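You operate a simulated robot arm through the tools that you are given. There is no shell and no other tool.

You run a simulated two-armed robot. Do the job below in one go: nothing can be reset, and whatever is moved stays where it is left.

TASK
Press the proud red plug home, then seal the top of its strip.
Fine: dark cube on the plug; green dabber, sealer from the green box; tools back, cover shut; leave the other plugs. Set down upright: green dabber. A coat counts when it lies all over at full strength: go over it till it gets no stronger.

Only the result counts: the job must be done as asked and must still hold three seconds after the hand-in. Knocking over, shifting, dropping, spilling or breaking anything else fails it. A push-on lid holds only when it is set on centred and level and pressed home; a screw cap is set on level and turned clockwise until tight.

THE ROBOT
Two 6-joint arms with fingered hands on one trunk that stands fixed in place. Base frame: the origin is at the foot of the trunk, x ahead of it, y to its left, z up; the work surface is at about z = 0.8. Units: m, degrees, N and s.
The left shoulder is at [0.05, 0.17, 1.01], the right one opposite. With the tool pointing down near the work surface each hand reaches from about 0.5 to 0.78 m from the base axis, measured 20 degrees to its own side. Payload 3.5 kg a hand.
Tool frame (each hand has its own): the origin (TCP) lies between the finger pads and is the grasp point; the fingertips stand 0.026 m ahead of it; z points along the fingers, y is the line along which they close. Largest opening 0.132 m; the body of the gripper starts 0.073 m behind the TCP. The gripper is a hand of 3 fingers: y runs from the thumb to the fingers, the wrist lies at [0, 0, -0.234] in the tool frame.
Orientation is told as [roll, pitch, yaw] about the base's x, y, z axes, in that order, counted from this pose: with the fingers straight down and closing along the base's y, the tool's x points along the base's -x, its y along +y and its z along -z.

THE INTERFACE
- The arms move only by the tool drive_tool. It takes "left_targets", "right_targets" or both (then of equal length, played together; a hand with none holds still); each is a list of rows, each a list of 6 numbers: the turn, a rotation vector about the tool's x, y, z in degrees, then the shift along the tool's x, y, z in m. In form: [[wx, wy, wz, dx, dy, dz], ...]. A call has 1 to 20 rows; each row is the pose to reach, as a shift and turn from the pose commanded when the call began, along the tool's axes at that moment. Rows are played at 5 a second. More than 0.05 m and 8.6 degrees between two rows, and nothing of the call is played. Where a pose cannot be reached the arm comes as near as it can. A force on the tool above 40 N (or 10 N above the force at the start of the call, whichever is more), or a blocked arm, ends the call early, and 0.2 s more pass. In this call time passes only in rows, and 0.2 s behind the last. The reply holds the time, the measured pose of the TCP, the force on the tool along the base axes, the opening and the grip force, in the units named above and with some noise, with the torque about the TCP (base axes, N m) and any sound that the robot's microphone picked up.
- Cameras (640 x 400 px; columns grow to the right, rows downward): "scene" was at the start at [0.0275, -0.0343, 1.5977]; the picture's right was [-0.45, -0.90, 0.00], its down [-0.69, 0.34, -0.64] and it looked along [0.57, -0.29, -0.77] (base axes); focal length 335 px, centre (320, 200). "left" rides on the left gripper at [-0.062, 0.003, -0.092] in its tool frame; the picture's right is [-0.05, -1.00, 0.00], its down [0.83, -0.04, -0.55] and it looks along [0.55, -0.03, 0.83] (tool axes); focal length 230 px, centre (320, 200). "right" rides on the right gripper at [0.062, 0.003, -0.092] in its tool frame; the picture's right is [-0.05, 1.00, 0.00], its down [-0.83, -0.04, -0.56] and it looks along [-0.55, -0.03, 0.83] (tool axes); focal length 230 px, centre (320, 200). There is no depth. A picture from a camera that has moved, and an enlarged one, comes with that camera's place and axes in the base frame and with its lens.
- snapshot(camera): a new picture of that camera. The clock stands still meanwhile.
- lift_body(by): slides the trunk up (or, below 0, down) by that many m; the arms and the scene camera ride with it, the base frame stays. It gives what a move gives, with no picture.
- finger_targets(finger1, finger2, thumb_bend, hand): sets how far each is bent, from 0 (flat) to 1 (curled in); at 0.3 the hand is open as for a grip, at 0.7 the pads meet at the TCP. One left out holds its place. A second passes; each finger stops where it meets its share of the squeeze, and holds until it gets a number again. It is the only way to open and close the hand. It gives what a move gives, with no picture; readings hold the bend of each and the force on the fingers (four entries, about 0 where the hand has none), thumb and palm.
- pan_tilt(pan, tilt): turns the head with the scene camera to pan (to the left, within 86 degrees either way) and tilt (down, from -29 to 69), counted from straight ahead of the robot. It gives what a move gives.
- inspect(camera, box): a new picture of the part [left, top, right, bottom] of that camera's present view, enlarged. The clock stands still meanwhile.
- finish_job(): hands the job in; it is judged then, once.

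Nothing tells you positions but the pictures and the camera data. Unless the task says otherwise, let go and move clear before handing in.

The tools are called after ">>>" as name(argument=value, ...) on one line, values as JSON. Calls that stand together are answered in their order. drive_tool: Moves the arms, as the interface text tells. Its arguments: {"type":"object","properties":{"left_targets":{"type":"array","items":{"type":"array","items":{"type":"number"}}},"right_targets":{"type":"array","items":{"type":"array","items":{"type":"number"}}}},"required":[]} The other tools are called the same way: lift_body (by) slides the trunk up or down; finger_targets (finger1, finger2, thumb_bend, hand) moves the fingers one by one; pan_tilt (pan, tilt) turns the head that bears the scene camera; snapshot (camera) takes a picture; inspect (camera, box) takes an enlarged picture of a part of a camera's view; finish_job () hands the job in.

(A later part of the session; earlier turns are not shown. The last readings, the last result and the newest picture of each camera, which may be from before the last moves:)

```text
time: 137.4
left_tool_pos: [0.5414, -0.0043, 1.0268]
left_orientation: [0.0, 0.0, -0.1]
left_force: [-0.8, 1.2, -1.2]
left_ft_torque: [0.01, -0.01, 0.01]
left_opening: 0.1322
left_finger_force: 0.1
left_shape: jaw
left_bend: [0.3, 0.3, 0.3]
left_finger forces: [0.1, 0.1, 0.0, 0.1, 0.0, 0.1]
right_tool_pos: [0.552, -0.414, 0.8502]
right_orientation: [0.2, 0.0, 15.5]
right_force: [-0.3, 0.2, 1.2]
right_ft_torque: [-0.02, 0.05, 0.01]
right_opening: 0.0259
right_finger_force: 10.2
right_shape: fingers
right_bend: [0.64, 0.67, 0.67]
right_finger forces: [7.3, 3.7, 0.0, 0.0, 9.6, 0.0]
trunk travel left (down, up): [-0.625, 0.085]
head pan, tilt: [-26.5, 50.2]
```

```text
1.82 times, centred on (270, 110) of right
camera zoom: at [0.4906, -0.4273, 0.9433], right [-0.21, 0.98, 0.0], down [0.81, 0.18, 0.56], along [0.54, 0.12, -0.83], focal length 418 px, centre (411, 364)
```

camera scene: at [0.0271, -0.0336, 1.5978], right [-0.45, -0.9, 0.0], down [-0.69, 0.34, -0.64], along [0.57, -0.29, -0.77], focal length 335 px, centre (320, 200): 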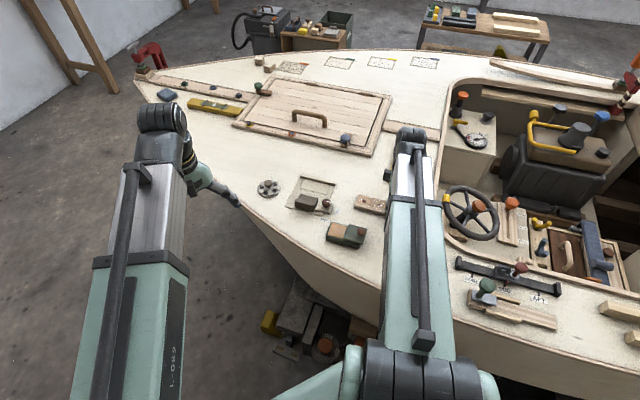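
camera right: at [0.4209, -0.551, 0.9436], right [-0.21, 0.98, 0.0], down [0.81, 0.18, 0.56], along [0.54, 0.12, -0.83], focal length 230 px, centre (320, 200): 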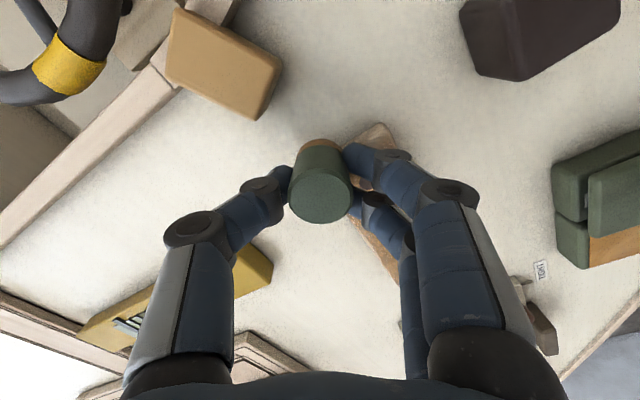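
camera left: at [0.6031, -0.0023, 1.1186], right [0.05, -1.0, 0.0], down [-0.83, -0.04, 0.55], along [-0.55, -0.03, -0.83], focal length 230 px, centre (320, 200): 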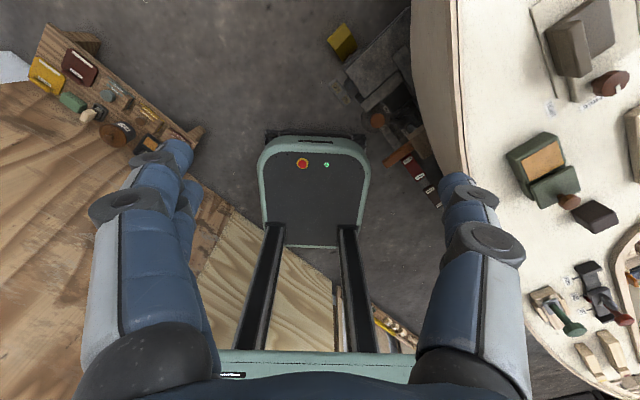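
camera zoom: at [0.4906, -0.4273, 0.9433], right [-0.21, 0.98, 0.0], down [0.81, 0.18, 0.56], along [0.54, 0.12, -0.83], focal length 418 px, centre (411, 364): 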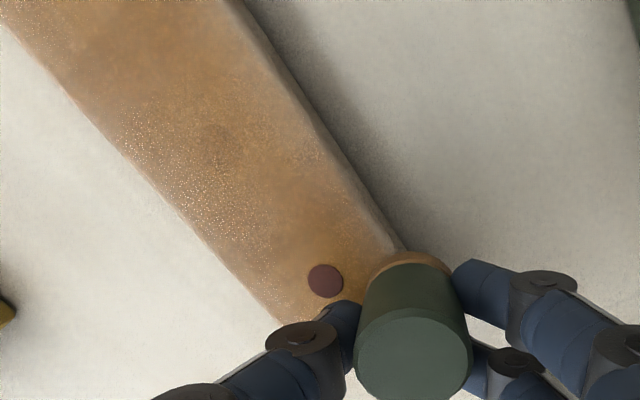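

>>> drive_tool(right_targets=[[0, 0, 0, -0.0022, -0.0039, 0.0004], [0, 0, 0, -0.0044, -0.0079, 0.0004], [0, 0, 0, -0.0066, -0.0118, 0.0004], [0, 0, 0, -0.0088, -0.0157, 0.0004], [0, 0, 0, -0.0109, -0.0196, 0.0004], [0, 0, 0, -0.0131, -0.0236, 0.0004], [0, 0, 0, -0.0153, -0.0275, 0.0004], [0, 0, 0, -0.0175, -0.0314, 0.0004], [0, 0, 0, -0.0088, -0.0363, 0.0004], [0, 0, 0, -0.0066, -0.0323, 0.0004], [0, 0, 0, -0.0044, -0.0284, 0.0004], [0, 0, 0, -0.0022, -0.0245, 0.0004], [0, 0, 0, 0, -0.0206, 0.0004], [0, 0, 0, 0.0022, -0.0166, 0.0004], [0, 0, 0, 0.0044, -0.0127, 0.0004], [0, 0, 0, 0.0066, -0.0088, 0.0004], [0, 0, 0, 0.0087, -0.0049, 0.0004]])

>>> inspect(camera="right", box=[140, 0, 400, 220])

>>> inspect(camera="left", box=[560, 60, 640, 160])

```text
time: 141.0
left_tool_pos: [0.5396, -0.0052, 1.026]
left_orientation: [0.0, 0.0, 0.0]
left_force: [-0.1, -0.8, 0.0]
left_ft_torque: [0.01, 0.02, 0.01]
left_opening: 0.1317
left_finger_force: 0.1
left_shape: jaw
left_bend: [0.3, 0.3, 0.3]
left_finger forces: [0.0, 0.1, 0.0, 0.1, 0.0, 0.1]
right_tool_pos: [0.5433, -0.4188, 0.8498]
right_orientation: [0.3, -0.1, 15.5]
right_force: [0.7, -1.2, 4.8]
right_ft_torque: [-0.01, 0.0, 0.03]
right_opening: 0.026
right_finger_force: 10.8
right_shape: fingers
right_bend: [0.64, 0.67, 0.67]
right_finger forces: [6.8, 3.7, 0.0, 0.1, 10.6, 0.0]
trunk travel left (down, up): [-0.625, 0.085]
head pan, tilt: [-26.5, 50.2]
```

```text
1.82 times, centred on (270, 110) of right
camera zoom: at [0.4836, -0.4332, 0.9428], right [-0.22, 0.98, 0.0], down [0.81, 0.18, 0.56], along [0.54, 0.12, -0.83], focal length 418 px, centre (411, 364)
```

zoom: 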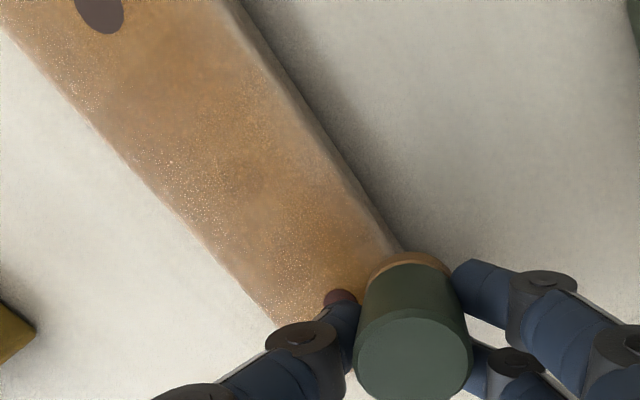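

```text
4.00 times, centred on (600, 110) of left
camera zoom: at [0.603, -0.0022, 1.1186], right [0.05, -1.0, 0.0], down [-0.83, -0.04, 0.55], along [-0.55, -0.03, -0.83], focal length 920 px, centre (-800, 560)
```

zoom: 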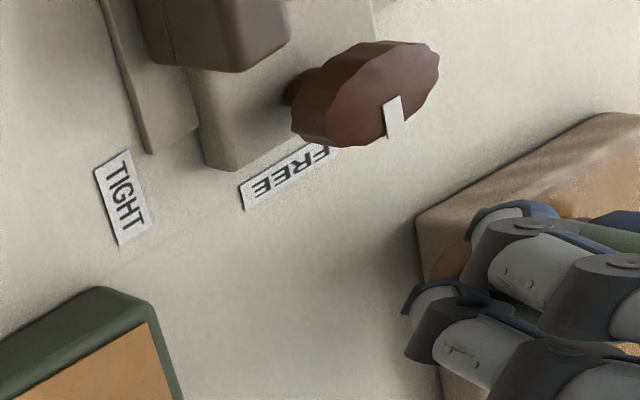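

>>> drive_tool(right_targets=[[0, 0, 0, -0.0029, -0.0052, 0], [0, 0, 0, -0.0058, -0.0105, 0], [0, 0, 0, -0.0002, -0.0136, 0], [0, 0, 0, 0.0055, -0.0168, 0], [0, 0, 0, 0.0111, -0.0199, 0], [0, 0, 0, 0.0167, -0.0231, 0], [0, 0, 0, 0.0223, -0.0262, 0], [0, 0, 0, 0.028, -0.0293, 0], [0, 0, 0, 0.0336, -0.0325, 0], [0, 0, 0, 0.0392, -0.0356, 0], [0, 0, 0, 0.0449, -0.0388, 0], [0, 0, 0, 0.0505, -0.0419, 0], [0, 0, 0, 0.0561, -0.045, 0], [0, 0, 0, 0.0617, -0.0482, 0], [0, 0, 0, 0.0674, -0.0513, 0], [0, 0, 0, 0.073, -0.0545, 0], [0, 0, 0, 0.0786, -0.0576, 0], [0, 0, 0, 0.0842, -0.0607, 0], [0, 0, 0, 0.0899, -0.0639, 0], [0, 0, 0, 0.0955, -0.067, 0]])

>>> drive_tool(right_targets=[[0, 0, 0, -0.0024, -0.0044, 0], [0, 0, 0, -0.0049, -0.0087, 0], [0, 0, 0, -0.0073, -0.0131, 0], [0, 0, 0, -0.0098, -0.0175, 0], [0, 0, 0, -0.0117, -0.021, 0], [0, 0, 0, -0.0175, -0.0178, 0], [0, 0, 0, -0.0233, -0.0145, 0], [0, 0, 0, -0.0291, -0.0113, 0], [0, 0, 0, -0.0349, -0.0081, 0], [0, 0, 0, -0.0407, -0.0048, 0], [0, 0, 0, -0.0465, -0.0016, 0], [0, 0, 0, -0.0523, 0.0016, 0], [0, 0, 0, -0.0581, 0.0049, 0], [0, 0, 0, -0.0639, 0.0081, 0], [0, 0, 0, -0.0697, 0.0113, 0], [0, 0, 0, -0.0755, 0.0146, 0], [0, 0, 0, -0.0813, 0.0178, 0], [0, 0, 0, -0.0871, 0.021, 0], [0, 0, 0, -0.0929, 0.0243, 0], [0, 0, 0, -0.0987, 0.0275, 0]])

>>> inspect(camera="right", box=[140, 0, 400, 220])

```text
time: 145.2
left_tool_pos: [0.54, -0.0042, 1.026]
left_orientation: [0.1, -0.1, -0.1]
left_force: [0.7, -0.1, -0.4]
left_ft_torque: [0.02, 0.01, 0.02]
left_opening: 0.1322
left_finger_force: 0.1
left_shape: jaw
left_bend: [0.3, 0.3, 0.3]
left_finger forces: [0.1, 0.0, 0.1, 0.0, 0.0, 0.1]
right_tool_pos: [0.4695, -0.5092, 0.85]
right_orientation: [0.2, -0.1, 15.4]
right_force: [2.3, 1.2, 9.4]
right_ft_torque: [0.08, -0.03, 0.0]
right_opening: 0.0261
right_finger_force: 10.4
right_shape: fingers
right_bend: [0.64, 0.67, 0.67]
right_finger forces: [7.4, 5.0, 0.0, 0.0, 9.7, 0.0]
trunk travel left (down, up): [-0.625, 0.085]
head pan, tilt: [-26.5, 50.2]
```

```text
time: 149.4
left_tool_pos: [0.5413, -0.0037, 1.0262]
left_orientation: [0.0, 0.0, 0.0]
left_force: [-0.1, -0.1, -0.9]
left_ft_torque: [-0.01, 0.01, 0.0]
left_opening: 0.1318
left_finger_force: 0.0
left_shape: jaw
left_bend: [0.3, 0.3, 0.3]
left_finger forces: [0.1, 0.0, 0.1, 0.0, 0.1, 0.1]
right_tool_pos: [0.5577, -0.4561, 0.8497]
right_orientation: [0.2, -0.1, 15.4]
right_force: [-1.6, -1.1, 3.1]
right_ft_torque: [-0.03, 0.06, 0.02]
right_opening: 0.0261
right_finger_force: 9.9
right_shape: fingers
right_bend: [0.64, 0.67, 0.67]
right_finger forces: [6.9, 3.5, 0.1, 0.0, 9.5, 0.0]
trunk travel left (down, up): [-0.625, 0.085]
head pan, tilt: [-26.5, 50.2]
```

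```text
1.82 times, centred on (270, 110) of right
camera zoom: at [0.4973, -0.4707, 0.9428], right [-0.21, 0.98, 0.0], down [0.81, 0.18, 0.56], along [0.54, 0.12, -0.83], focal length 418 px, centre (411, 364)
```

zoom: 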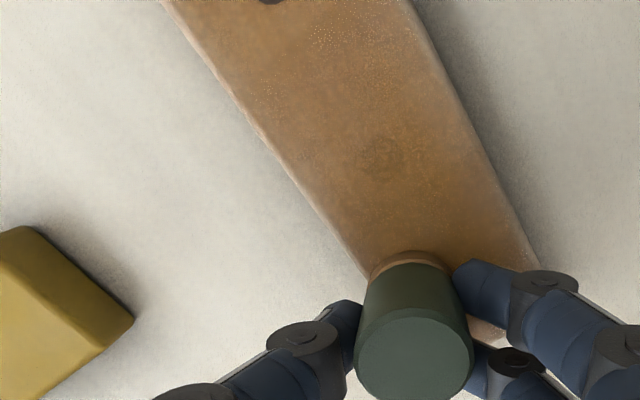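

>>> drive_tool(right_targets=[[0, 0, 0, -0.0057, 0.0032, 0.0002], [0, 0, 0, -0.0114, 0.0064, 0.0002], [0, 0, 0, -0.017, 0.0095, 0.0002], [0, 0, 0, -0.0227, 0.0127, 0.0002], [0, 0, 0, -0.0205, 0.0166, 0.0002], [0, 0, 0, -0.0183, 0.0206, 0.0002], [0, 0, 0, -0.0161, 0.0245, 0.0002], [0, 0, 0, -0.0139, 0.0284, 0.0002], [0, 0, 0, -0.0118, 0.0323, 0.0002], [0, 0, 0, -0.0096, 0.0363, 0.0002], [0, 0, 0, -0.0074, 0.0402, 0.0002], [0, 0, 0, -0.0052, 0.0441, 0.0002], [0, 0, 0, -0.0052, 0.0441, -0.02], [0, 0, 0, -0.0052, 0.0441, -0.05], [0, 0, 0, 0.01, 0.07, -0.055], [0, 0, 0, 0.022, 0.1, -0.055]])

>>> snapshot(camera="right")

>>> inspect(camera="scene", box=[340, 180, 440, 242])

```text
time: 152.8
left_tool_pos: [0.5402, -0.0038, 1.026]
left_orientation: [0.0, 0.0, 0.0]
left_force: [-0.1, 0.3, 0.0]
left_ft_torque: [-0.03, -0.01, -0.02]
left_opening: 0.1321
left_finger_force: 0.0
left_shape: jaw
left_bend: [0.3, 0.3, 0.3]
left_finger forces: [0.2, 0.1, 0.0, 0.1, 0.0, 0.0]
right_tool_pos: [0.5099, -0.3658, 0.9053]
right_orientation: [0.3, -0.1, 15.5]
right_force: [-0.1, -0.4, 0.2]
right_ft_torque: [0.0, 0.01, -0.04]
right_opening: 0.0262
right_finger_force: 9.6
right_shape: fingers
right_bend: [0.64, 0.67, 0.67]
right_finger forces: [6.5, 3.7, 0.0, 0.1, 9.0, 0.0]
trunk travel left (down, up): [-0.625, 0.085]
head pan, tilt: [-26.5, 50.2]
```

```text
taken
camera right: at [0.4492, -0.3804, 0.9978], right [-0.21, 0.98, 0.0], down [0.81, 0.18, 0.56], along [0.54, 0.12, -0.83], focal length 230 px, centre (320, 200)
```

right: 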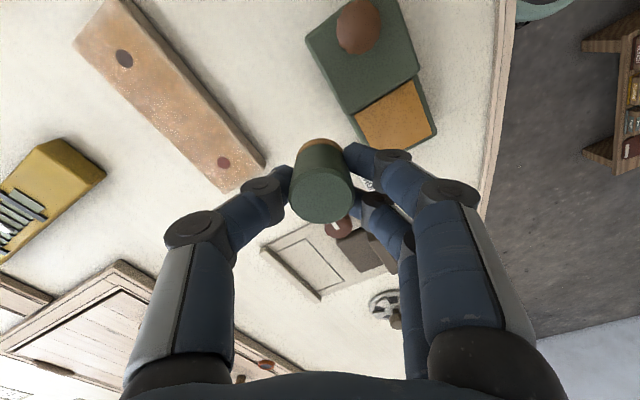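

```text
6.40 times, centred on (390, 211) of scene
camera zoom: at [0.0274, -0.0341, 1.5977], right [-0.45, -0.9, 0.0], down [-0.69, 0.34, -0.64], along [0.57, -0.29, -0.77], focal length 2145 px, centre (-128, 130)
```

zoom: 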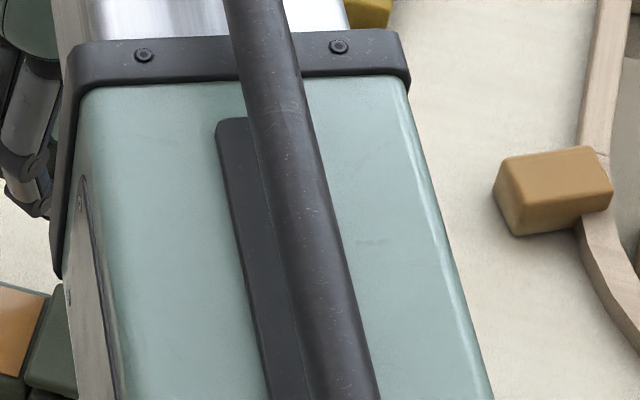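

>>> inspect(camera="right", box=[60, 0, 280, 200])

>>> inspect(camera="right", box=[70, 0, 170, 80])

>>> inspect(camera="right", box=[180, 120, 280, 200])

```text
2.00 times, centred on (170, 100) of right
camera zoom: at [0.4492, -0.3804, 0.9978], right [-0.21, 0.98, 0.0], down [0.81, 0.18, 0.56], along [0.54, 0.12, -0.83], focal length 460 px, centre (620, 400)
```

zoom: 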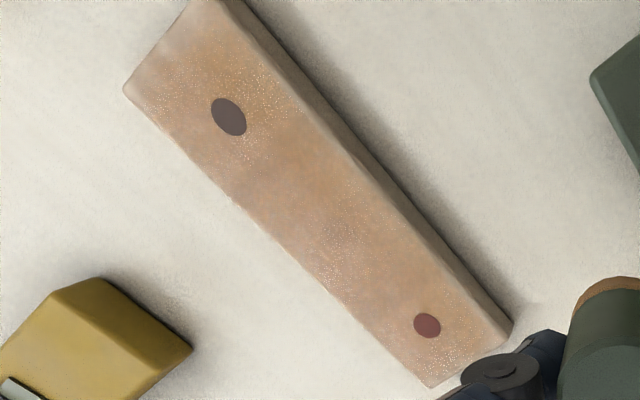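

```text
5.00 times, centred on (120, 40) of right
camera zoom: at [0.4492, -0.3804, 0.9978], right [-0.21, 0.98, 0.0], down [0.81, 0.18, 0.56], along [0.54, 0.12, -0.83], focal length 1150 px, centre (1320, 1000)
```

zoom: 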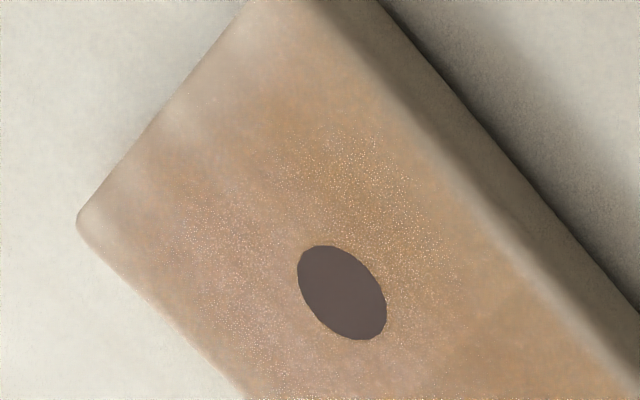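

```text
5.00 times, centred on (230, 160) of right
camera zoom: at [0.4492, -0.3804, 0.9978], right [-0.21, 0.98, 0.0], down [0.81, 0.18, 0.56], along [0.54, 0.12, -0.83], focal length 1150 px, centre (770, 400)
```

zoom: 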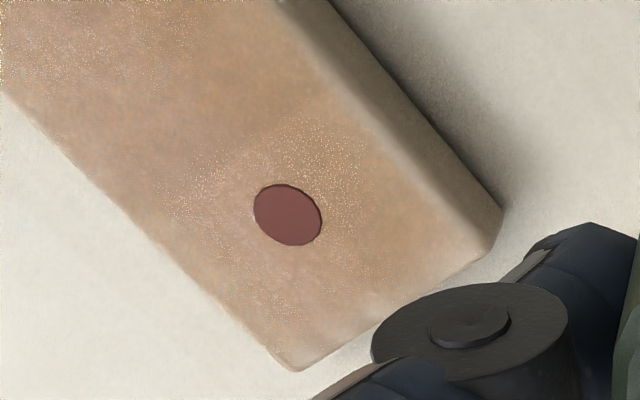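

The coat is good along the middle but still paler at the far end and corners. I'll re-dip for another round.

>>> drive_tool(right_targets=[[0, 0, 0, 0.006, 0.03, 0], [0, 0, 0, 0.0113, 0.0568, 0], [0, 0, 0, 0.0113, 0.0568, 0.02], [0, 0, 0, 0.0113, 0.0568, 0.04], [0, 0, 0, 0.0113, 0.0568, 0.0445], [0, 0, 0, 0.0113, 0.0568, 0.046]])

>>> inspect(camera="right", box=[240, 80, 400, 230])

```text
time: 154.2
left_tool_pos: [0.5402, -0.0035, 1.0253]
left_orientation: [0.1, 0.0, 0.0]
left_force: [0.3, 0.2, -0.1]
left_ft_torque: [-0.02, 0.03, 0.03]
left_opening: 0.1318
left_finger_force: 0.1
left_shape: jaw
left_bend: [0.3, 0.3, 0.3]
left_finger forces: [0.0, 0.1, 0.0, 0.1, 0.0, 0.0]
right_tool_pos: [0.4833, -0.3152, 0.8571]
right_orientation: [0.2, -0.1, 15.5]
right_force: [-0.3, -1.2, 1.1]
right_ft_torque: [0.0, 0.01, -0.01]
right_opening: 0.0263
right_finger_force: 9.8
right_shape: fingers
right_bend: [0.64, 0.67, 0.67]
right_finger forces: [6.5, 3.5, 0.0, 0.0, 9.5, 0.0]
trunk travel left (down, up): [-0.625, 0.085]
head pan, tilt: [-26.5, 50.2]
```

```text
2.67 times, centred on (320, 155) of right
camera zoom: at [0.4225, -0.329, 0.952], right [-0.21, 0.98, 0.0], down [0.81, 0.18, 0.56], along [0.54, 0.12, -0.83], focal length 614 px, centre (320, 320)
```

zoom: 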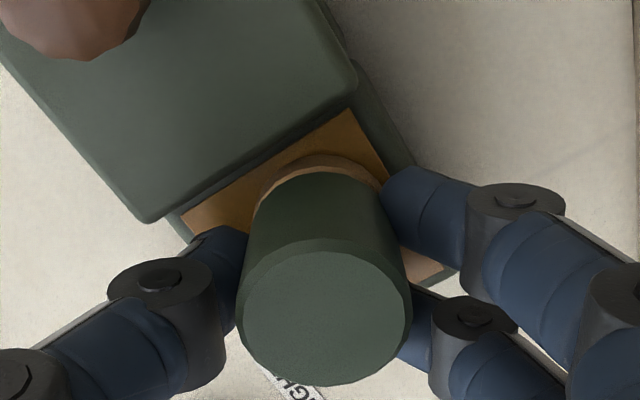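

>>> drive_tool(right_targets=[[0, 0, 0, 0, 0, 0.0009], [0, 0, 0, 0, 0, -0.02], [0, 0, 0, 0, 0, -0.05], [0, 0, 0, 0.015, -0.038, -0.05], [0, 0, 0, 0.032, -0.075, -0.05], [0, 0, 0, 0.05, -0.115, -0.05], [0, 0, 0, 0.067, -0.15, -0.05], [0, 0, 0, 0.081, -0.1775, -0.05], [0, 0, 0, 0.081, -0.1775, -0.015], [0, 0, 0, 0.081, -0.1775, 0.003], [0, 0, 0, 0.081, -0.1775, 0.007]])

>>> inspect(camera="right", box=[220, 80, 420, 280])

```text
time: 156.6
left_tool_pos: [0.5398, -0.0056, 1.0256]
left_orientation: [0.0, 0.0, 0.0]
left_force: [-0.1, -0.6, 0.3]
left_ft_torque: [-0.03, -0.01, 0.03]
left_opening: 0.132
left_finger_force: 0.0
left_shape: jaw
left_bend: [0.3, 0.3, 0.3]
left_finger forces: [0.1, 0.0, 0.0, 0.0, 0.0, 0.0]
right_tool_pos: [0.4526, -0.5085, 0.8514]
right_orientation: [0.2, -0.1, 15.4]
right_force: [-0.7, -0.5, 0.0]
right_ft_torque: [0.0, -0.01, -0.01]
right_opening: 0.0259
right_finger_force: 9.8
right_shape: fingers
right_bend: [0.64, 0.67, 0.67]
right_finger forces: [6.5, 3.7, 0.1, 0.0, 8.8, 0.0]
trunk travel left (down, up): [-0.625, 0.085]
head pan, tilt: [-26.5, 50.2]
```

```text
2.00 times, centred on (320, 180) of right
camera zoom: at [0.3916, -0.5214, 0.944], right [-0.21, 0.98, 0.0], down [0.81, 0.18, 0.56], along [0.54, 0.12, -0.83], focal length 460 px, centre (320, 240)
```

zoom: 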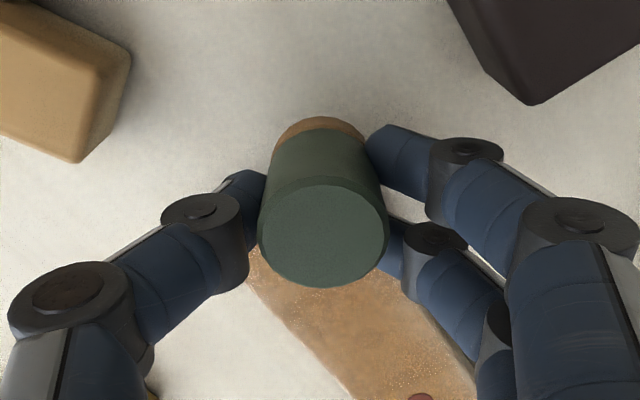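

>>> drive_tool(right_targets=[[0, 0, 0, 0, 0, 0.0014], [0, 0, 0, -0.0024, -0.0044, 0.0018], [0, 0, 0, -0.0049, -0.0087, 0.0018], [0, 0, 0, -0.0073, -0.0131, 0.0018], [0, 0, 0, -0.0098, -0.0175, 0.0018], [0, 0, 0, -0.0122, -0.0218, 0.0018], [0, 0, 0, -0.0146, -0.0262, 0.0018], [0, 0, 0, -0.0171, -0.0305, 0.0018], [0, 0, 0, -0.0195, -0.0349, 0.0018], [0, 0, 0, -0.0256, -0.0315, 0.0018], [0, 0, 0, -0.0231, -0.0271, 0.0018], [0, 0, 0, -0.0207, -0.0227, 0.0018], [0, 0, 0, -0.0182, -0.0184, 0.0018], [0, 0, 0, -0.0158, -0.014, 0.0018], [0, 0, 0, -0.0133, -0.0096, 0.0018], [0, 0, 0, -0.0109, -0.0053, 0.0018], [0, 0, 0, -0.0084, -0.001, 0.0018], [0, 0, 0, -0.0061, 0.0034, 0.0018]])

>>> inspect(camera="right", box=[220, 80, 420, 280])

```text
time: 160.4
left_tool_pos: [0.5403, -0.0057, 1.0259]
left_orientation: [0.0, 0.0, 0.0]
left_force: [0.3, 0.6, -0.5]
left_ft_torque: [0.0, 0.0, 0.01]
left_opening: 0.1319
left_finger_force: 0.0
left_shape: jaw
left_bend: [0.3, 0.3, 0.3]
left_finger forces: [0.0, 0.0, 0.0, 0.0, 0.0, 0.0]
right_tool_pos: [0.4565, -0.5021, 0.8502]
right_orientation: [0.2, -0.1, 15.5]
right_force: [1.4, -1.3, 7.4]
right_ft_torque: [-0.08, 0.01, 0.04]
right_opening: 0.0259
right_finger_force: 10.4
right_shape: fingers
right_bend: [0.64, 0.67, 0.67]
right_finger forces: [6.6, 3.4, 0.0, 0.0, 10.6, 0.0]
trunk travel left (down, up): [-0.625, 0.085]
head pan, tilt: [-26.5, 50.2]
```

```text
2.00 times, centred on (320, 180) of right
camera zoom: at [0.3972, -0.5162, 0.9424], right [-0.21, 0.98, 0.0], down [0.81, 0.18, 0.56], along [0.54, 0.12, -0.83], focal length 460 px, centre (320, 240)
```

zoom: 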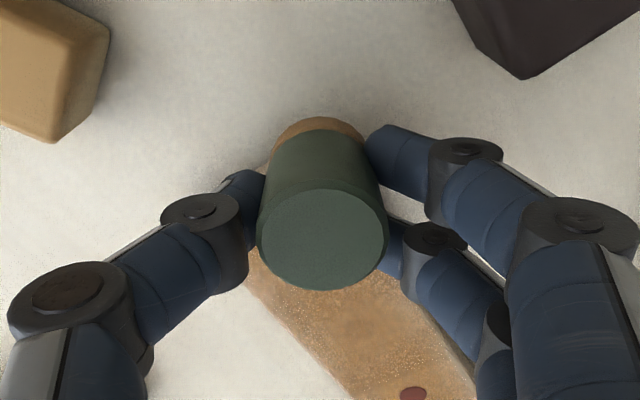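

>>> drive_tool(right_targets=[[0, 0, 0, -0.0057, 0.0032, 0], [0, 0, 0, -0.0114, 0.0064, 0], [0, 0, 0, -0.0171, 0.0096, 0], [0, 0, 0, -0.0228, 0.0127, 0], [0, 0, 0, -0.0285, 0.0159, 0], [0, 0, 0, -0.0342, 0.0191, 0], [0, 0, 0, -0.0399, 0.0223, 0], [0, 0, 0, -0.0456, 0.0255, 0], [0, 0, 0, -0.0513, 0.0287, 0], [0, 0, 0, -0.057, 0.0318, 0], [0, 0, 0, -0.0627, 0.035, 0], [0, 0, 0, -0.0684, 0.0382, 0], [0, 0, 0, -0.0741, 0.0414, 0], [0, 0, 0, -0.0798, 0.0446, 0], [0, 0, 0, -0.0855, 0.0478, 0], [0, 0, 0, -0.0912, 0.0509, 0.0002], [0, 0, 0, -0.0969, 0.0541, 0.0002], [0, 0, 0, -0.1026, 0.0573, 0.0002], [0, 0, 0, -0.1083, 0.0605, 0.0002], [0, 0, 0, -0.114, 0.0637, 0.0002]])

>>> drive_tool(right_targets=[[0, 0, 0, -0.0022, -0.0039, 0.0003], [0, 0, 0, -0.0044, -0.0079, 0.0003], [0, 0, 0, -0.0066, -0.0118, 0.0003], [0, 0, 0, -0.0088, -0.0157, 0.0003], [0, 0, 0, -0.0109, -0.0196, 0.0003], [0, 0, 0, -0.0131, -0.0236, 0.0003], [0, 0, 0, -0.0153, -0.0275, 0.0003], [0, 0, 0, -0.0175, -0.0314, 0.0003], [0, 0, 0, -0.0105, -0.0353, 0.0003], [0, 0, 0, -0.0083, -0.0314, 0.0003], [0, 0, 0, -0.0061, -0.0274, 0.0003], [0, 0, 0, -0.004, -0.0235, 0.0003], [0, 0, 0, -0.0018, -0.0196, 0.0003], [0, 0, 0, 0.0004, -0.0157, 0.0003], [0, 0, 0, 0.0026, -0.0117, 0.0003], [0, 0, 0, 0.0048, -0.0078, 0.0003], [0, 0, 0, 0.007, -0.0039, 0.0003]])

>>> inspect(camera="right", box=[140, 0, 400, 220])

```text
time: 164.6
left_tool_pos: [0.5403, -0.0041, 1.0267]
left_orientation: [0.0, 0.0, -0.1]
left_force: [-0.2, 0.7, -0.1]
left_ft_torque: [0.0, 0.01, 0.02]
left_opening: 0.1318
left_finger_force: 0.1
left_shape: jaw
left_bend: [0.3, 0.3, 0.3]
left_finger forces: [0.0, 0.0, 0.0, 0.0, 0.0, 0.0]
right_tool_pos: [0.5507, -0.4093, 0.85]
right_orientation: [0.3, -0.1, 15.3]
right_force: [-1.2, -0.8, 2.9]
right_ft_torque: [-0.04, 0.06, 0.03]
right_opening: 0.0261
right_finger_force: 10.2
right_shape: fingers
right_bend: [0.64, 0.67, 0.67]
right_finger forces: [6.9, 3.2, 0.0, 0.0, 9.5, 0.0]
trunk travel left (down, up): [-0.625, 0.085]
head pan, tilt: [-26.5, 50.2]
```

```text
time: 168.2
left_tool_pos: [0.5412, -0.0049, 1.026]
left_orientation: [0.1, 0.0, 0.0]
left_force: [0.3, 0.7, -0.3]
left_ft_torque: [-0.01, -0.04, -0.02]
left_opening: 0.132
left_finger_force: 0.1
left_shape: jaw
left_bend: [0.3, 0.3, 0.3]
left_finger forces: [0.0, 0.1, 0.0, 0.0, 0.0, 0.0]
right_tool_pos: [0.5452, -0.4157, 0.8487]
right_orientation: [0.2, 0.0, 15.4]
right_force: [0.0, -0.5, -0.4]
right_ft_torque: [-0.04, -0.01, 0.01]
right_opening: 0.0258
right_finger_force: 9.5
right_shape: fingers
right_bend: [0.64, 0.67, 0.67]
right_finger forces: [6.5, 3.5, 0.1, 0.0, 9.0, 0.0]
trunk travel left (down, up): [-0.625, 0.085]
head pan, tilt: [-26.5, 50.2]
```

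```text
1.82 times, centred on (270, 110) of right
camera zoom: at [0.4848, -0.4296, 0.9429], right [-0.21, 0.98, 0.0], down [0.81, 0.18, 0.56], along [0.54, 0.12, -0.83], focal length 418 px, centre (411, 364)
```

zoom: 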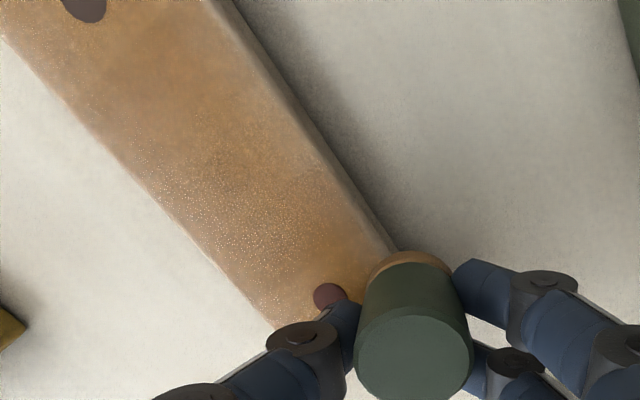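

>>> drive_tool(right_targets=[[0, 0, 0, 0, 0, 0.0008], [0, 0, 0, -0.0029, -0.0052, 0.0009], [0, 0, 0, -0.0058, -0.0105, 0.0009], [0, 0, 0, 0.0002, -0.0139, 0.0009], [0, 0, 0, 0.0062, -0.0172, 0.0009], [0, 0, 0, 0.0122, -0.0206, 0.0009], [0, 0, 0, 0.0182, -0.0239, 0.0009], [0, 0, 0, 0.0242, -0.0273, 0.0009], [0, 0, 0, 0.0302, -0.0306, 0.0009], [0, 0, 0, 0.0362, -0.034, 0.0009], [0, 0, 0, 0.0422, -0.0373, 0.0008], [0, 0, 0, 0.0482, -0.0407, 0.0008], [0, 0, 0, 0.0542, -0.044, 0.0008], [0, 0, 0, 0.0602, -0.0474, 0.0006], [0, 0, 0, 0.0662, -0.0507, 0.0006], [0, 0, 0, 0.0722, -0.0541, 0.0006], [0, 0, 0, 0.0782, -0.0574, 0.0005], [0, 0, 0, 0.0842, -0.0608, 0.0005], [0, 0, 0, 0.0902, -0.0641, 0.0005], [0, 0, 0, 0.0962, -0.0675, 0.0005]])

>>> drive_tool(right_targets=[[0, 0, 0, -0.0024, -0.0044, 0], [0, 0, 0, -0.0049, -0.0087, 0], [0, 0, 0, -0.0073, -0.0131, 0], [0, 0, 0, -0.0098, -0.0175, 0], [0, 0, 0, -0.0117, -0.021, 0], [0, 0, 0, -0.0175, -0.0178, 0], [0, 0, 0, -0.0233, -0.0145, 0], [0, 0, 0, -0.0291, -0.0113, 0], [0, 0, 0, -0.0349, -0.0081, 0], [0, 0, 0, -0.0407, -0.0048, 0], [0, 0, 0, -0.0465, -0.0016, 0], [0, 0, 0, -0.0523, 0.0016, 0.0002], [0, 0, 0, -0.0581, 0.0049, 0.0002], [0, 0, 0, -0.0639, 0.0081, 0.0002], [0, 0, 0, -0.0697, 0.0113, 0.0003], [0, 0, 0, -0.0755, 0.0146, 0.0003], [0, 0, 0, -0.0813, 0.0178, 0.0003], [0, 0, 0, -0.0871, 0.021, 0.0004], [0, 0, 0, -0.0929, 0.0243, 0.0004], [0, 0, 0, -0.0987, 0.0275, 0.0004]])

>>> inspect(camera="right", box=[140, 0, 400, 220])

```text
time: 172.4
left_tool_pos: [0.5404, -0.0039, 1.0253]
left_orientation: [0.0, -0.1, 0.0]
left_force: [0.3, -0.5, 0.6]
left_ft_torque: [0.0, 0.02, 0.01]
left_opening: 0.1317
left_finger_force: 0.1
left_shape: jaw
left_bend: [0.3, 0.3, 0.3]
left_finger forces: [0.1, 0.0, 0.0, 0.0, 0.0, 0.0]
right_tool_pos: [0.4711, -0.5073, 0.8484]
right_orientation: [0.1, 0.0, 15.4]
right_force: [1.8, 1.1, 6.5]
right_ft_torque: [0.06, 0.01, -0.02]
right_opening: 0.0256
right_finger_force: 11.5
right_shape: fingers
right_bend: [0.64, 0.67, 0.67]
right_finger forces: [7.8, 4.9, 0.0, 0.0, 9.8, 0.0]
trunk travel left (down, up): [-0.625, 0.085]
head pan, tilt: [-26.5, 50.2]
```

```text
time: 176.6
left_tool_pos: [0.5404, -0.0049, 1.0256]
left_orientation: [0.0, -0.1, 0.1]
left_force: [0.4, -1.0, 0.0]
left_ft_torque: [-0.02, 0.02, 0.0]
left_opening: 0.1319
left_finger_force: 0.1
left_shape: jaw
left_bend: [0.3, 0.3, 0.3]
left_finger forces: [0.1, 0.0, 0.0, 0.1, 0.1, 0.0]
right_tool_pos: [0.5582, -0.454, 0.8489]
right_orientation: [0.2, -0.2, 15.3]
right_force: [-0.3, -0.5, 1.7]
right_ft_torque: [-0.01, 0.06, 0.02]
right_opening: 0.0261
right_finger_force: 10.1
right_shape: fingers
right_bend: [0.64, 0.67, 0.67]
right_finger forces: [6.8, 3.4, 0.0, 0.1, 9.3, 0.0]
trunk travel left (down, up): [-0.625, 0.085]
head pan, tilt: [-26.5, 50.2]
```

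```text
1.82 times, centred on (270, 110) of right
camera zoom: at [0.498, -0.4679, 0.9423], right [-0.21, 0.98, 0.0], down [0.81, 0.18, 0.56], along [0.54, 0.12, -0.83], focal length 418 px, centre (411, 364)
```

zoom: 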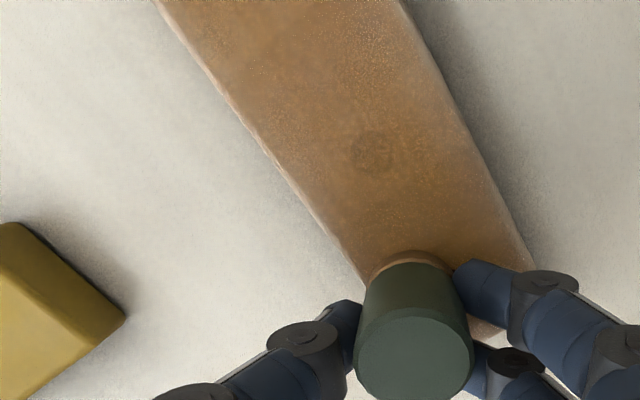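

>>> drive_tool(right_targets=[[0, 0, 0, -0.0057, 0.0032, 0.0005], [0, 0, 0, -0.0114, 0.0064, 0.0005], [0, 0, 0, -0.017, 0.0095, 0.0005], [0, 0, 0, -0.0236, 0.0132, 0.0005], [0, 0, 0, -0.0214, 0.0171, 0.0005], [0, 0, 0, -0.0192, 0.0211, 0.0005], [0, 0, 0, -0.017, 0.025, 0.0005], [0, 0, 0, -0.0148, 0.0289, 0.0005], [0, 0, 0, -0.0127, 0.0328, 0.0005], [0, 0, 0, -0.0105, 0.0368, 0.0005], [0, 0, 0, -0.0083, 0.0407, 0.0005], [0, 0, 0, -0.0061, 0.0446, 0.0005], [0, 0, 0, -0.0061, 0.0446, -0.02], [0, 0, 0, -0.0061, 0.0446, -0.05], [0, 0, 0, 0.01, 0.075, -0.055], [0, 0, 0, 0.022, 0.105, -0.055]])

>>> inspect(camera="right", box=[60, 0, 280, 200])

>>> inspect(camera="right", box=[60, 0, 160, 80])

>>> inspect(camera="left", box=[560, 60, 640, 160])

```text
time: 180.0
left_tool_pos: [0.541, -0.0046, 1.025]
left_orientation: [0.0, 0.0, 0.1]
left_force: [0.0, 0.4, 0.1]
left_ft_torque: [-0.03, 0.0, 0.0]
left_opening: 0.1317
left_finger_force: 0.0
left_shape: jaw
left_bend: [0.3, 0.3, 0.3]
left_finger forces: [0.1, 0.1, 0.0, 0.1, 0.0, 0.1]
right_tool_pos: [0.5092, -0.3601, 0.905]
right_orientation: [0.2, -0.1, 15.4]
right_force: [-0.9, -0.4, -0.3]
right_ft_torque: [-0.02, 0.0, 0.01]
right_opening: 0.0263
right_finger_force: 9.5
right_shape: fingers
right_bend: [0.64, 0.67, 0.67]
right_finger forces: [6.6, 3.5, 0.0, 0.1, 8.8, 0.0]
trunk travel left (down, up): [-0.625, 0.085]
head pan, tilt: [-26.5, 50.2]
```

```text
2.00 times, centred on (170, 100) of right
camera zoom: at [0.4493, -0.3739, 0.9976], right [-0.21, 0.98, 0.0], down [0.81, 0.18, 0.56], along [0.54, 0.12, -0.83], focal length 460 px, centre (620, 400)
```

zoom: 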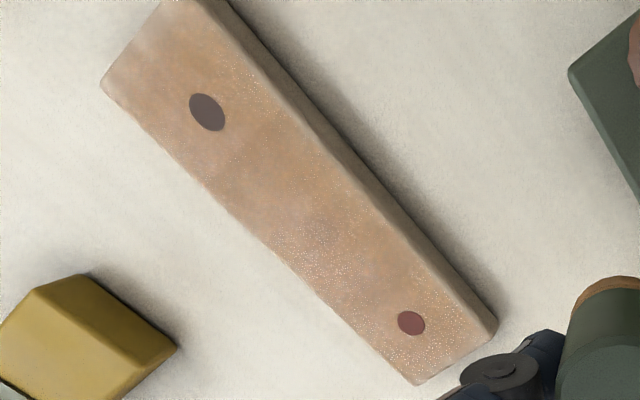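

```text
5.00 times, centred on (110, 40) of right
camera zoom: at [0.4493, -0.3739, 0.9976], right [-0.21, 0.98, 0.0], down [0.81, 0.18, 0.56], along [0.54, 0.12, -0.83], focal length 1150 px, centre (1370, 1000)
```

zoom: 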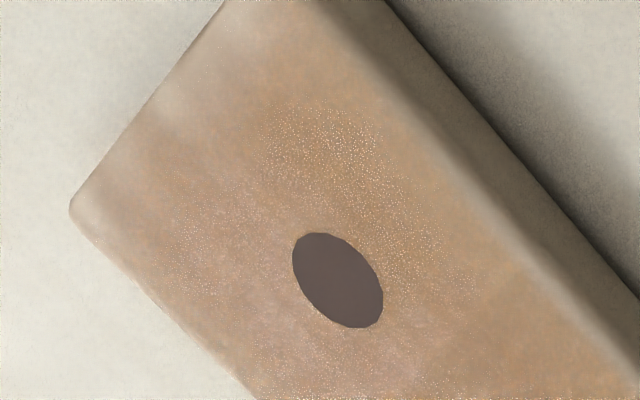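

```text
4.00 times, centred on (600, 110) of left
camera zoom: at [0.6031, -0.0022, 1.1186], right [0.05, -1.0, 0.0], down [-0.83, -0.04, 0.55], along [-0.55, -0.03, -0.83], focal length 920 px, centre (-800, 560)
```

zoom: 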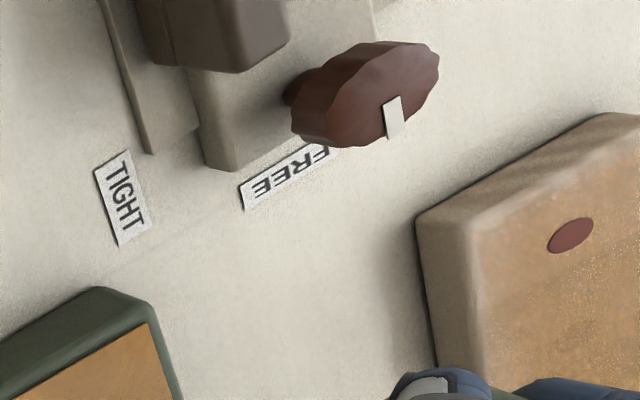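

I want a clean look at the far end, so I'll move the hand over the strip without touching it.

>>> drive_tool(right_targets=[[0, 0, 0, 0.01, -0.03, 0], [0, 0, 0, 0.02, -0.06, 0], [0, 0, 0, 0.03, -0.09, 0], [0, 0, 0, 0.04, -0.1195, 0]])

>>> snapshot(camera="right")

>>> inspect(camera="right", box=[200, 50, 360, 180])

```text
time: 181.0
left_tool_pos: [0.541, -0.0044, 1.0266]
left_orientation: [0.0, -0.1, 0.0]
left_force: [0.9, -0.7, -0.1]
left_ft_torque: [0.0, -0.03, -0.03]
left_opening: 0.1319
left_finger_force: 0.1
left_shape: jaw
left_bend: [0.3, 0.3, 0.3]
left_finger forces: [0.1, 0.1, 0.0, 0.1, 0.1, 0.1]
right_tool_pos: [0.5018, -0.4847, 0.9042]
right_orientation: [0.2, -0.1, 15.4]
right_force: [-0.2, 1.1, -0.5]
right_ft_torque: [0.0, 0.01, 0.02]
right_opening: 0.0259
right_finger_force: 9.5
right_shape: fingers
right_bend: [0.64, 0.67, 0.67]
right_finger forces: [6.5, 3.4, 0.0, 0.0, 8.7, 0.1]
trunk travel left (down, up): [-0.625, 0.085]
head pan, tilt: [-26.5, 50.2]
```

```text
taken
camera right: at [0.4414, -0.4994, 0.9968], right [-0.22, 0.98, 0.0], down [0.81, 0.18, 0.56], along [0.54, 0.12, -0.83], focal length 230 px, centre (320, 200)
```

right: 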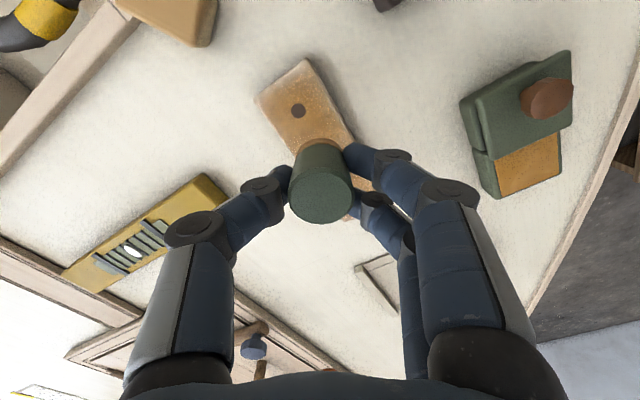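

```text
3.08 times, centred on (280, 115) of right
camera zoom: at [0.4414, -0.4994, 0.9968], right [-0.22, 0.98, 0.0], down [0.81, 0.18, 0.56], along [0.54, 0.12, -0.83], focal length 708 px, centre (443, 462)
```

zoom: 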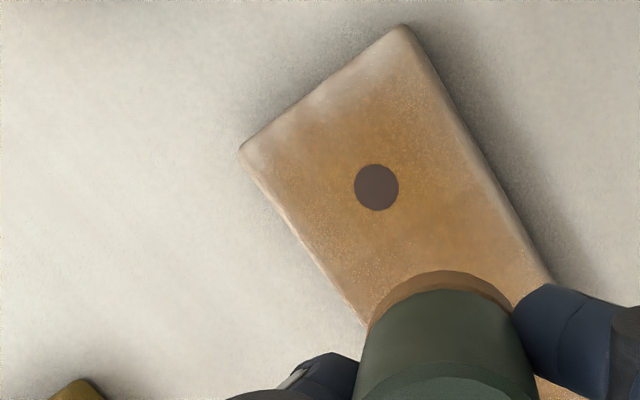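

There's a pale band at the far end. The dabber is leaning slightly, so its far side isn't touching there. I'll re-dip, then sweep past that end with a small corrective tilt.

>>> drive_tool(right_targets=[[0, 0, 0, -0.007, 0.042, 0], [0, 0, 0, -0.014, 0.084, 0], [0, 0, 0, -0.02, 0.126, 0], [0, 0, 0, -0.0269, 0.1684, 0], [0, 0, 0, -0.0269, 0.1684, 0.025], [0, 0, 0, -0.0269, 0.1684, 0.043], [0, 0, 0, -0.0269, 0.1684, 0.047], [0, 0, 0, -0.0269, 0.1684, 0.0485]])

>>> inspect(camera="right", box=[240, 80, 400, 230])

>>> inspect(camera="left", box=[480, 110, 580, 190])

```text
time: 182.8
left_tool_pos: [0.5398, -0.0038, 1.027]
left_orientation: [0.0, -0.1, 0.0]
left_force: [-1.3, -0.2, 0.1]
left_ft_torque: [0.01, 0.03, 0.02]
left_opening: 0.1321
left_finger_force: 0.0
left_shape: jaw
left_bend: [0.3, 0.3, 0.3]
left_finger forces: [0.0, 0.0, 0.1, 0.0, 0.0, 0.1]
right_tool_pos: [0.4827, -0.315, 0.8565]
right_orientation: [0.1, -0.3, 15.4]
right_force: [1.0, -0.7, 17.1]
right_ft_torque: [-0.03, 0.02, 0.0]
right_opening: 0.0256
right_finger_force: 12.6
right_shape: fingers
right_bend: [0.65, 0.68, 0.67]
right_finger forces: [8.5, 4.4, 0.0, 0.0, 12.3, 0.0]
trunk travel left (down, up): [-0.625, 0.085]
head pan, tilt: [-26.5, 50.2]
```

```text
2.67 times, centred on (320, 155) of right
camera zoom: at [0.4223, -0.3284, 0.9494], right [-0.21, 0.98, 0.0], down [0.81, 0.18, 0.56], along [0.54, 0.12, -0.83], focal length 614 px, centre (320, 320)
```

zoom: 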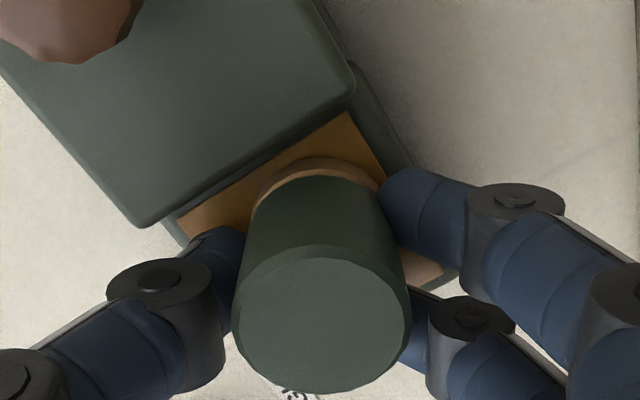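

```text
5.00 times, centred on (530, 150) of left
camera zoom: at [0.6024, -0.0017, 1.1193], right [0.05, -1.0, 0.0], down [-0.83, -0.04, 0.55], along [-0.55, -0.03, -0.83], focal length 1150 px, centre (-730, 450)
```

zoom: 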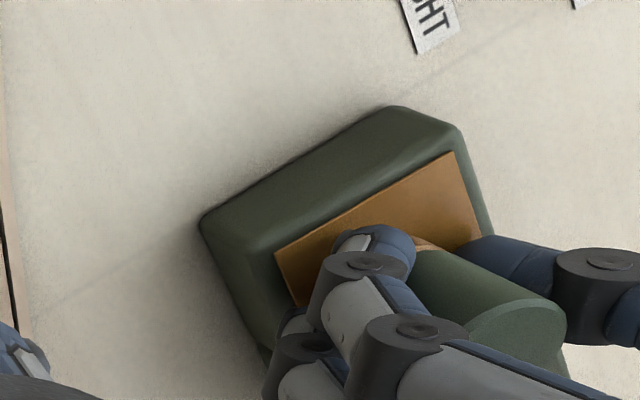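

I'll use this moment to let go on the pad, so the dabber stands flat, and regrip it straight with more protrusion.

>>> drive_tool(right_targets=[[0, 0.2, 0, 0, 0, -0.002]])

>>> finger_targets(hand="right", finger1=0.58, finger2=0.58, thumb_bend=0.58)

>>> drive_tool(right_targets=[[0, 0, 0, 0, 0, -0.003], [0, 0, 0, 0, 0, -0.0065]])

>>> inspect(camera="right", box=[260, 130, 400, 240])

>>> inspect(camera="left", box=[480, 110, 580, 190])

```text
time: 183.2
left_tool_pos: [0.5413, -0.0052, 1.0253]
left_orientation: [0.0, 0.0, 0.1]
left_force: [-0.3, 0.5, 0.2]
left_ft_torque: [-0.01, 0.01, 0.0]
left_opening: 0.1317
left_finger_force: 0.1
left_shape: jaw
left_bend: [0.3, 0.3, 0.3]
left_finger forces: [0.1, 0.0, 0.1, 0.0, 0.0, 0.0]
right_tool_pos: [0.4832, -0.3154, 0.8562]
right_orientation: [0.1, 0.0, 15.4]
right_force: [2.1, 0.8, 8.6]
right_ft_torque: [0.03, 0.02, 0.0]
right_opening: 0.0259
right_finger_force: 11.2
right_shape: fingers
right_bend: [0.65, 0.68, 0.67]
right_finger forces: [8.0, 4.4, 0.0, 0.0, 10.7, 0.0]
trunk travel left (down, up): [-0.625, 0.085]
head pan, tilt: [-26.5, 50.2]
```

```text
time: 184.2
left_tool_pos: [0.5401, -0.004, 1.0278]
left_orientation: [0.1, 0.0, 0.0]
left_force: [0.4, -0.4, -0.2]
left_ft_torque: [-0.01, 0.06, 0.0]
left_opening: 0.1321
left_finger_force: 0.0
left_shape: jaw
left_bend: [0.3, 0.3, 0.3]
left_finger forces: [0.1, 0.0, 0.1, 0.0, 0.0, 0.0]
right_tool_pos: [0.4823, -0.3152, 0.858]
right_orientation: [0.1, 0.1, 15.4]
right_force: [-0.8, 1.5, 3.6]
right_ft_torque: [-0.08, 0.03, -0.02]
right_opening: 0.0409
right_finger_force: 2.6
right_shape: fingers
right_bend: [0.57, 0.57, 0.58]
right_finger forces: [0.0, 0.0, 0.0, 0.0, 4.0, 0.1]
trunk travel left (down, up): [-0.625, 0.085]
head pan, tilt: [-26.5, 50.2]
```

```text
time: 184.8
left_tool_pos: [0.5409, -0.0056, 1.0256]
left_orientation: [0.0, 0.0, 0.0]
left_force: [-1.0, 0.3, 0.4]
left_ft_torque: [0.07, 0.01, -0.02]
left_opening: 0.132
left_finger_force: 0.1
left_shape: jaw
left_bend: [0.3, 0.3, 0.3]
left_finger forces: [0.0, 0.0, 0.0, 0.1, 0.1, 0.0]
right_tool_pos: [0.4842, -0.3148, 0.865]
right_orientation: [0.1, 0.2, 15.4]
right_force: [0.4, 1.0, 0.7]
right_ft_torque: [0.02, -0.04, 0.03]
right_opening: 0.044
right_finger_force: 0.0
right_shape: fingers
right_bend: [0.57, 0.57, 0.57]
right_finger forces: [0.0, 0.0, 0.0, 0.0, 0.0, 0.0]
trunk travel left (down, up): [-0.625, 0.085]
head pan, tilt: [-26.5, 50.2]
```

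```text
3.64 times, centred on (330, 185) of right
camera zoom: at [0.424, -0.329, 0.9573], right [-0.21, 0.98, 0.0], down [0.81, 0.18, 0.55], along [0.54, 0.12, -0.83], focal length 837 px, centre (284, 254)
```

zoom: 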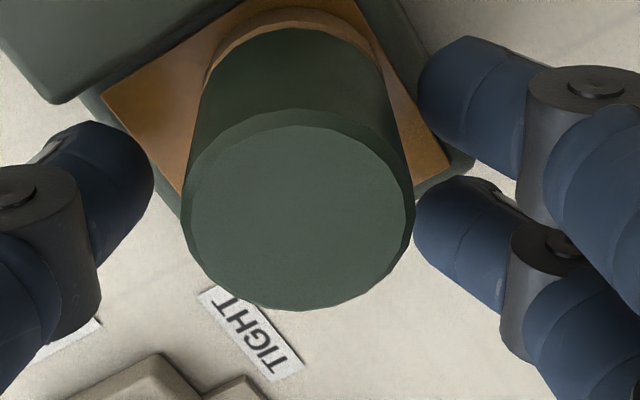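

```text
5.00 times, centred on (530, 150) of left
camera zoom: at [0.6032, -0.0023, 1.1185], right [0.05, -1.0, 0.0], down [-0.83, -0.04, 0.55], along [-0.55, -0.03, -0.83], focal length 1150 px, centre (-730, 450)
```

zoom: 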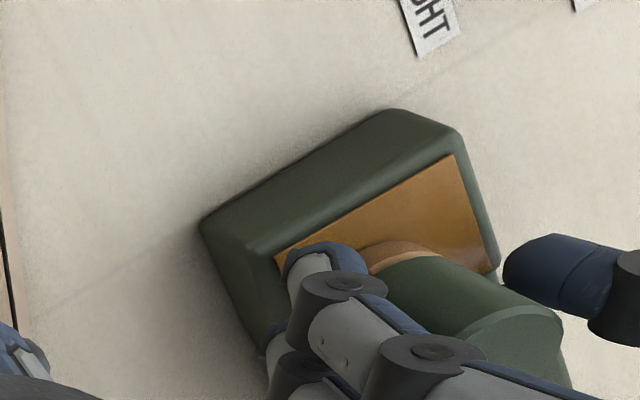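

>>> drive_tool(right_targets=[[0, -0.15, 0, 0.0045, 0.0005, 0]])

>>> finger_targets(hand="right", finger1=0.7, finger2=0.7, thumb_bend=0.7)

>>> inspect(camera="right", box=[260, 130, 400, 240])

```text
time: 185.2
left_tool_pos: [0.541, -0.0046, 1.0262]
left_orientation: [0.0, 0.0, 0.1]
left_force: [0.4, -0.3, 0.1]
left_ft_torque: [0.02, -0.01, 0.01]
left_opening: 0.1316
left_finger_force: 0.0
left_shape: jaw
left_bend: [0.3, 0.3, 0.3]
left_finger forces: [0.0, 0.1, 0.1, 0.1, 0.0, 0.0]
right_tool_pos: [0.4793, -0.3152, 0.8649]
right_orientation: [0.2, 0.0, 15.4]
right_force: [-0.1, 0.5, 0.4]
right_ft_torque: [-0.02, 0.02, 0.01]
right_opening: 0.0436
right_finger_force: 0.6
right_shape: fingers
right_bend: [0.57, 0.57, 0.57]
right_finger forces: [0.1, 0.0, 0.1, 0.0, 0.5, 0.0]
trunk travel left (down, up): [-0.625, 0.085]
head pan, tilt: [-26.5, 50.2]
```

```text
time: 186.2
left_tool_pos: [0.5401, -0.0056, 1.0254]
left_orientation: [0.0, 0.1, -0.1]
left_force: [-0.4, 0.6, -0.4]
left_ft_torque: [0.02, 0.02, 0.03]
left_opening: 0.1319
left_finger_force: 0.0
left_shape: jaw
left_bend: [0.3, 0.3, 0.3]
left_finger forces: [0.0, 0.1, 0.1, 0.0, 0.0, 0.0]
right_tool_pos: [0.4791, -0.3151, 0.864]
right_orientation: [0.2, -0.1, 15.4]
right_force: [0.1, 0.3, 0.4]
right_ft_torque: [0.0, 0.01, -0.01]
right_opening: 0.026
right_finger_force: 9.3
right_shape: fingers
right_bend: [0.63, 0.65, 0.66]
right_finger forces: [5.7, 3.8, 0.0, 0.0, 9.4, 0.0]
trunk travel left (down, up): [-0.625, 0.085]
head pan, tilt: [-26.5, 50.2]
```

```text
3.64 times, centred on (330, 185) of right
camera zoom: at [0.419, -0.3297, 0.9572], right [-0.21, 0.98, 0.0], down [0.81, 0.18, 0.56], along [0.54, 0.12, -0.83], focal length 837 px, centre (284, 254)
```

zoom: 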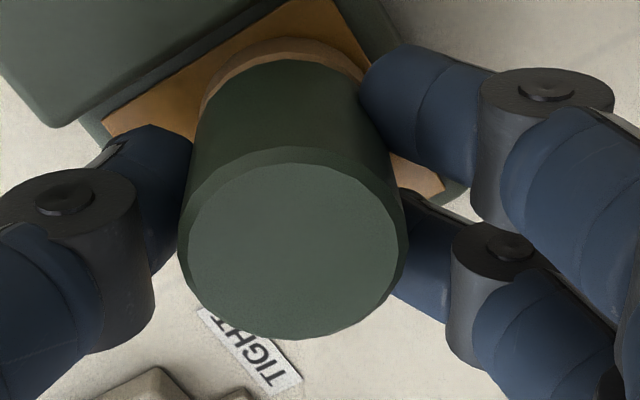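

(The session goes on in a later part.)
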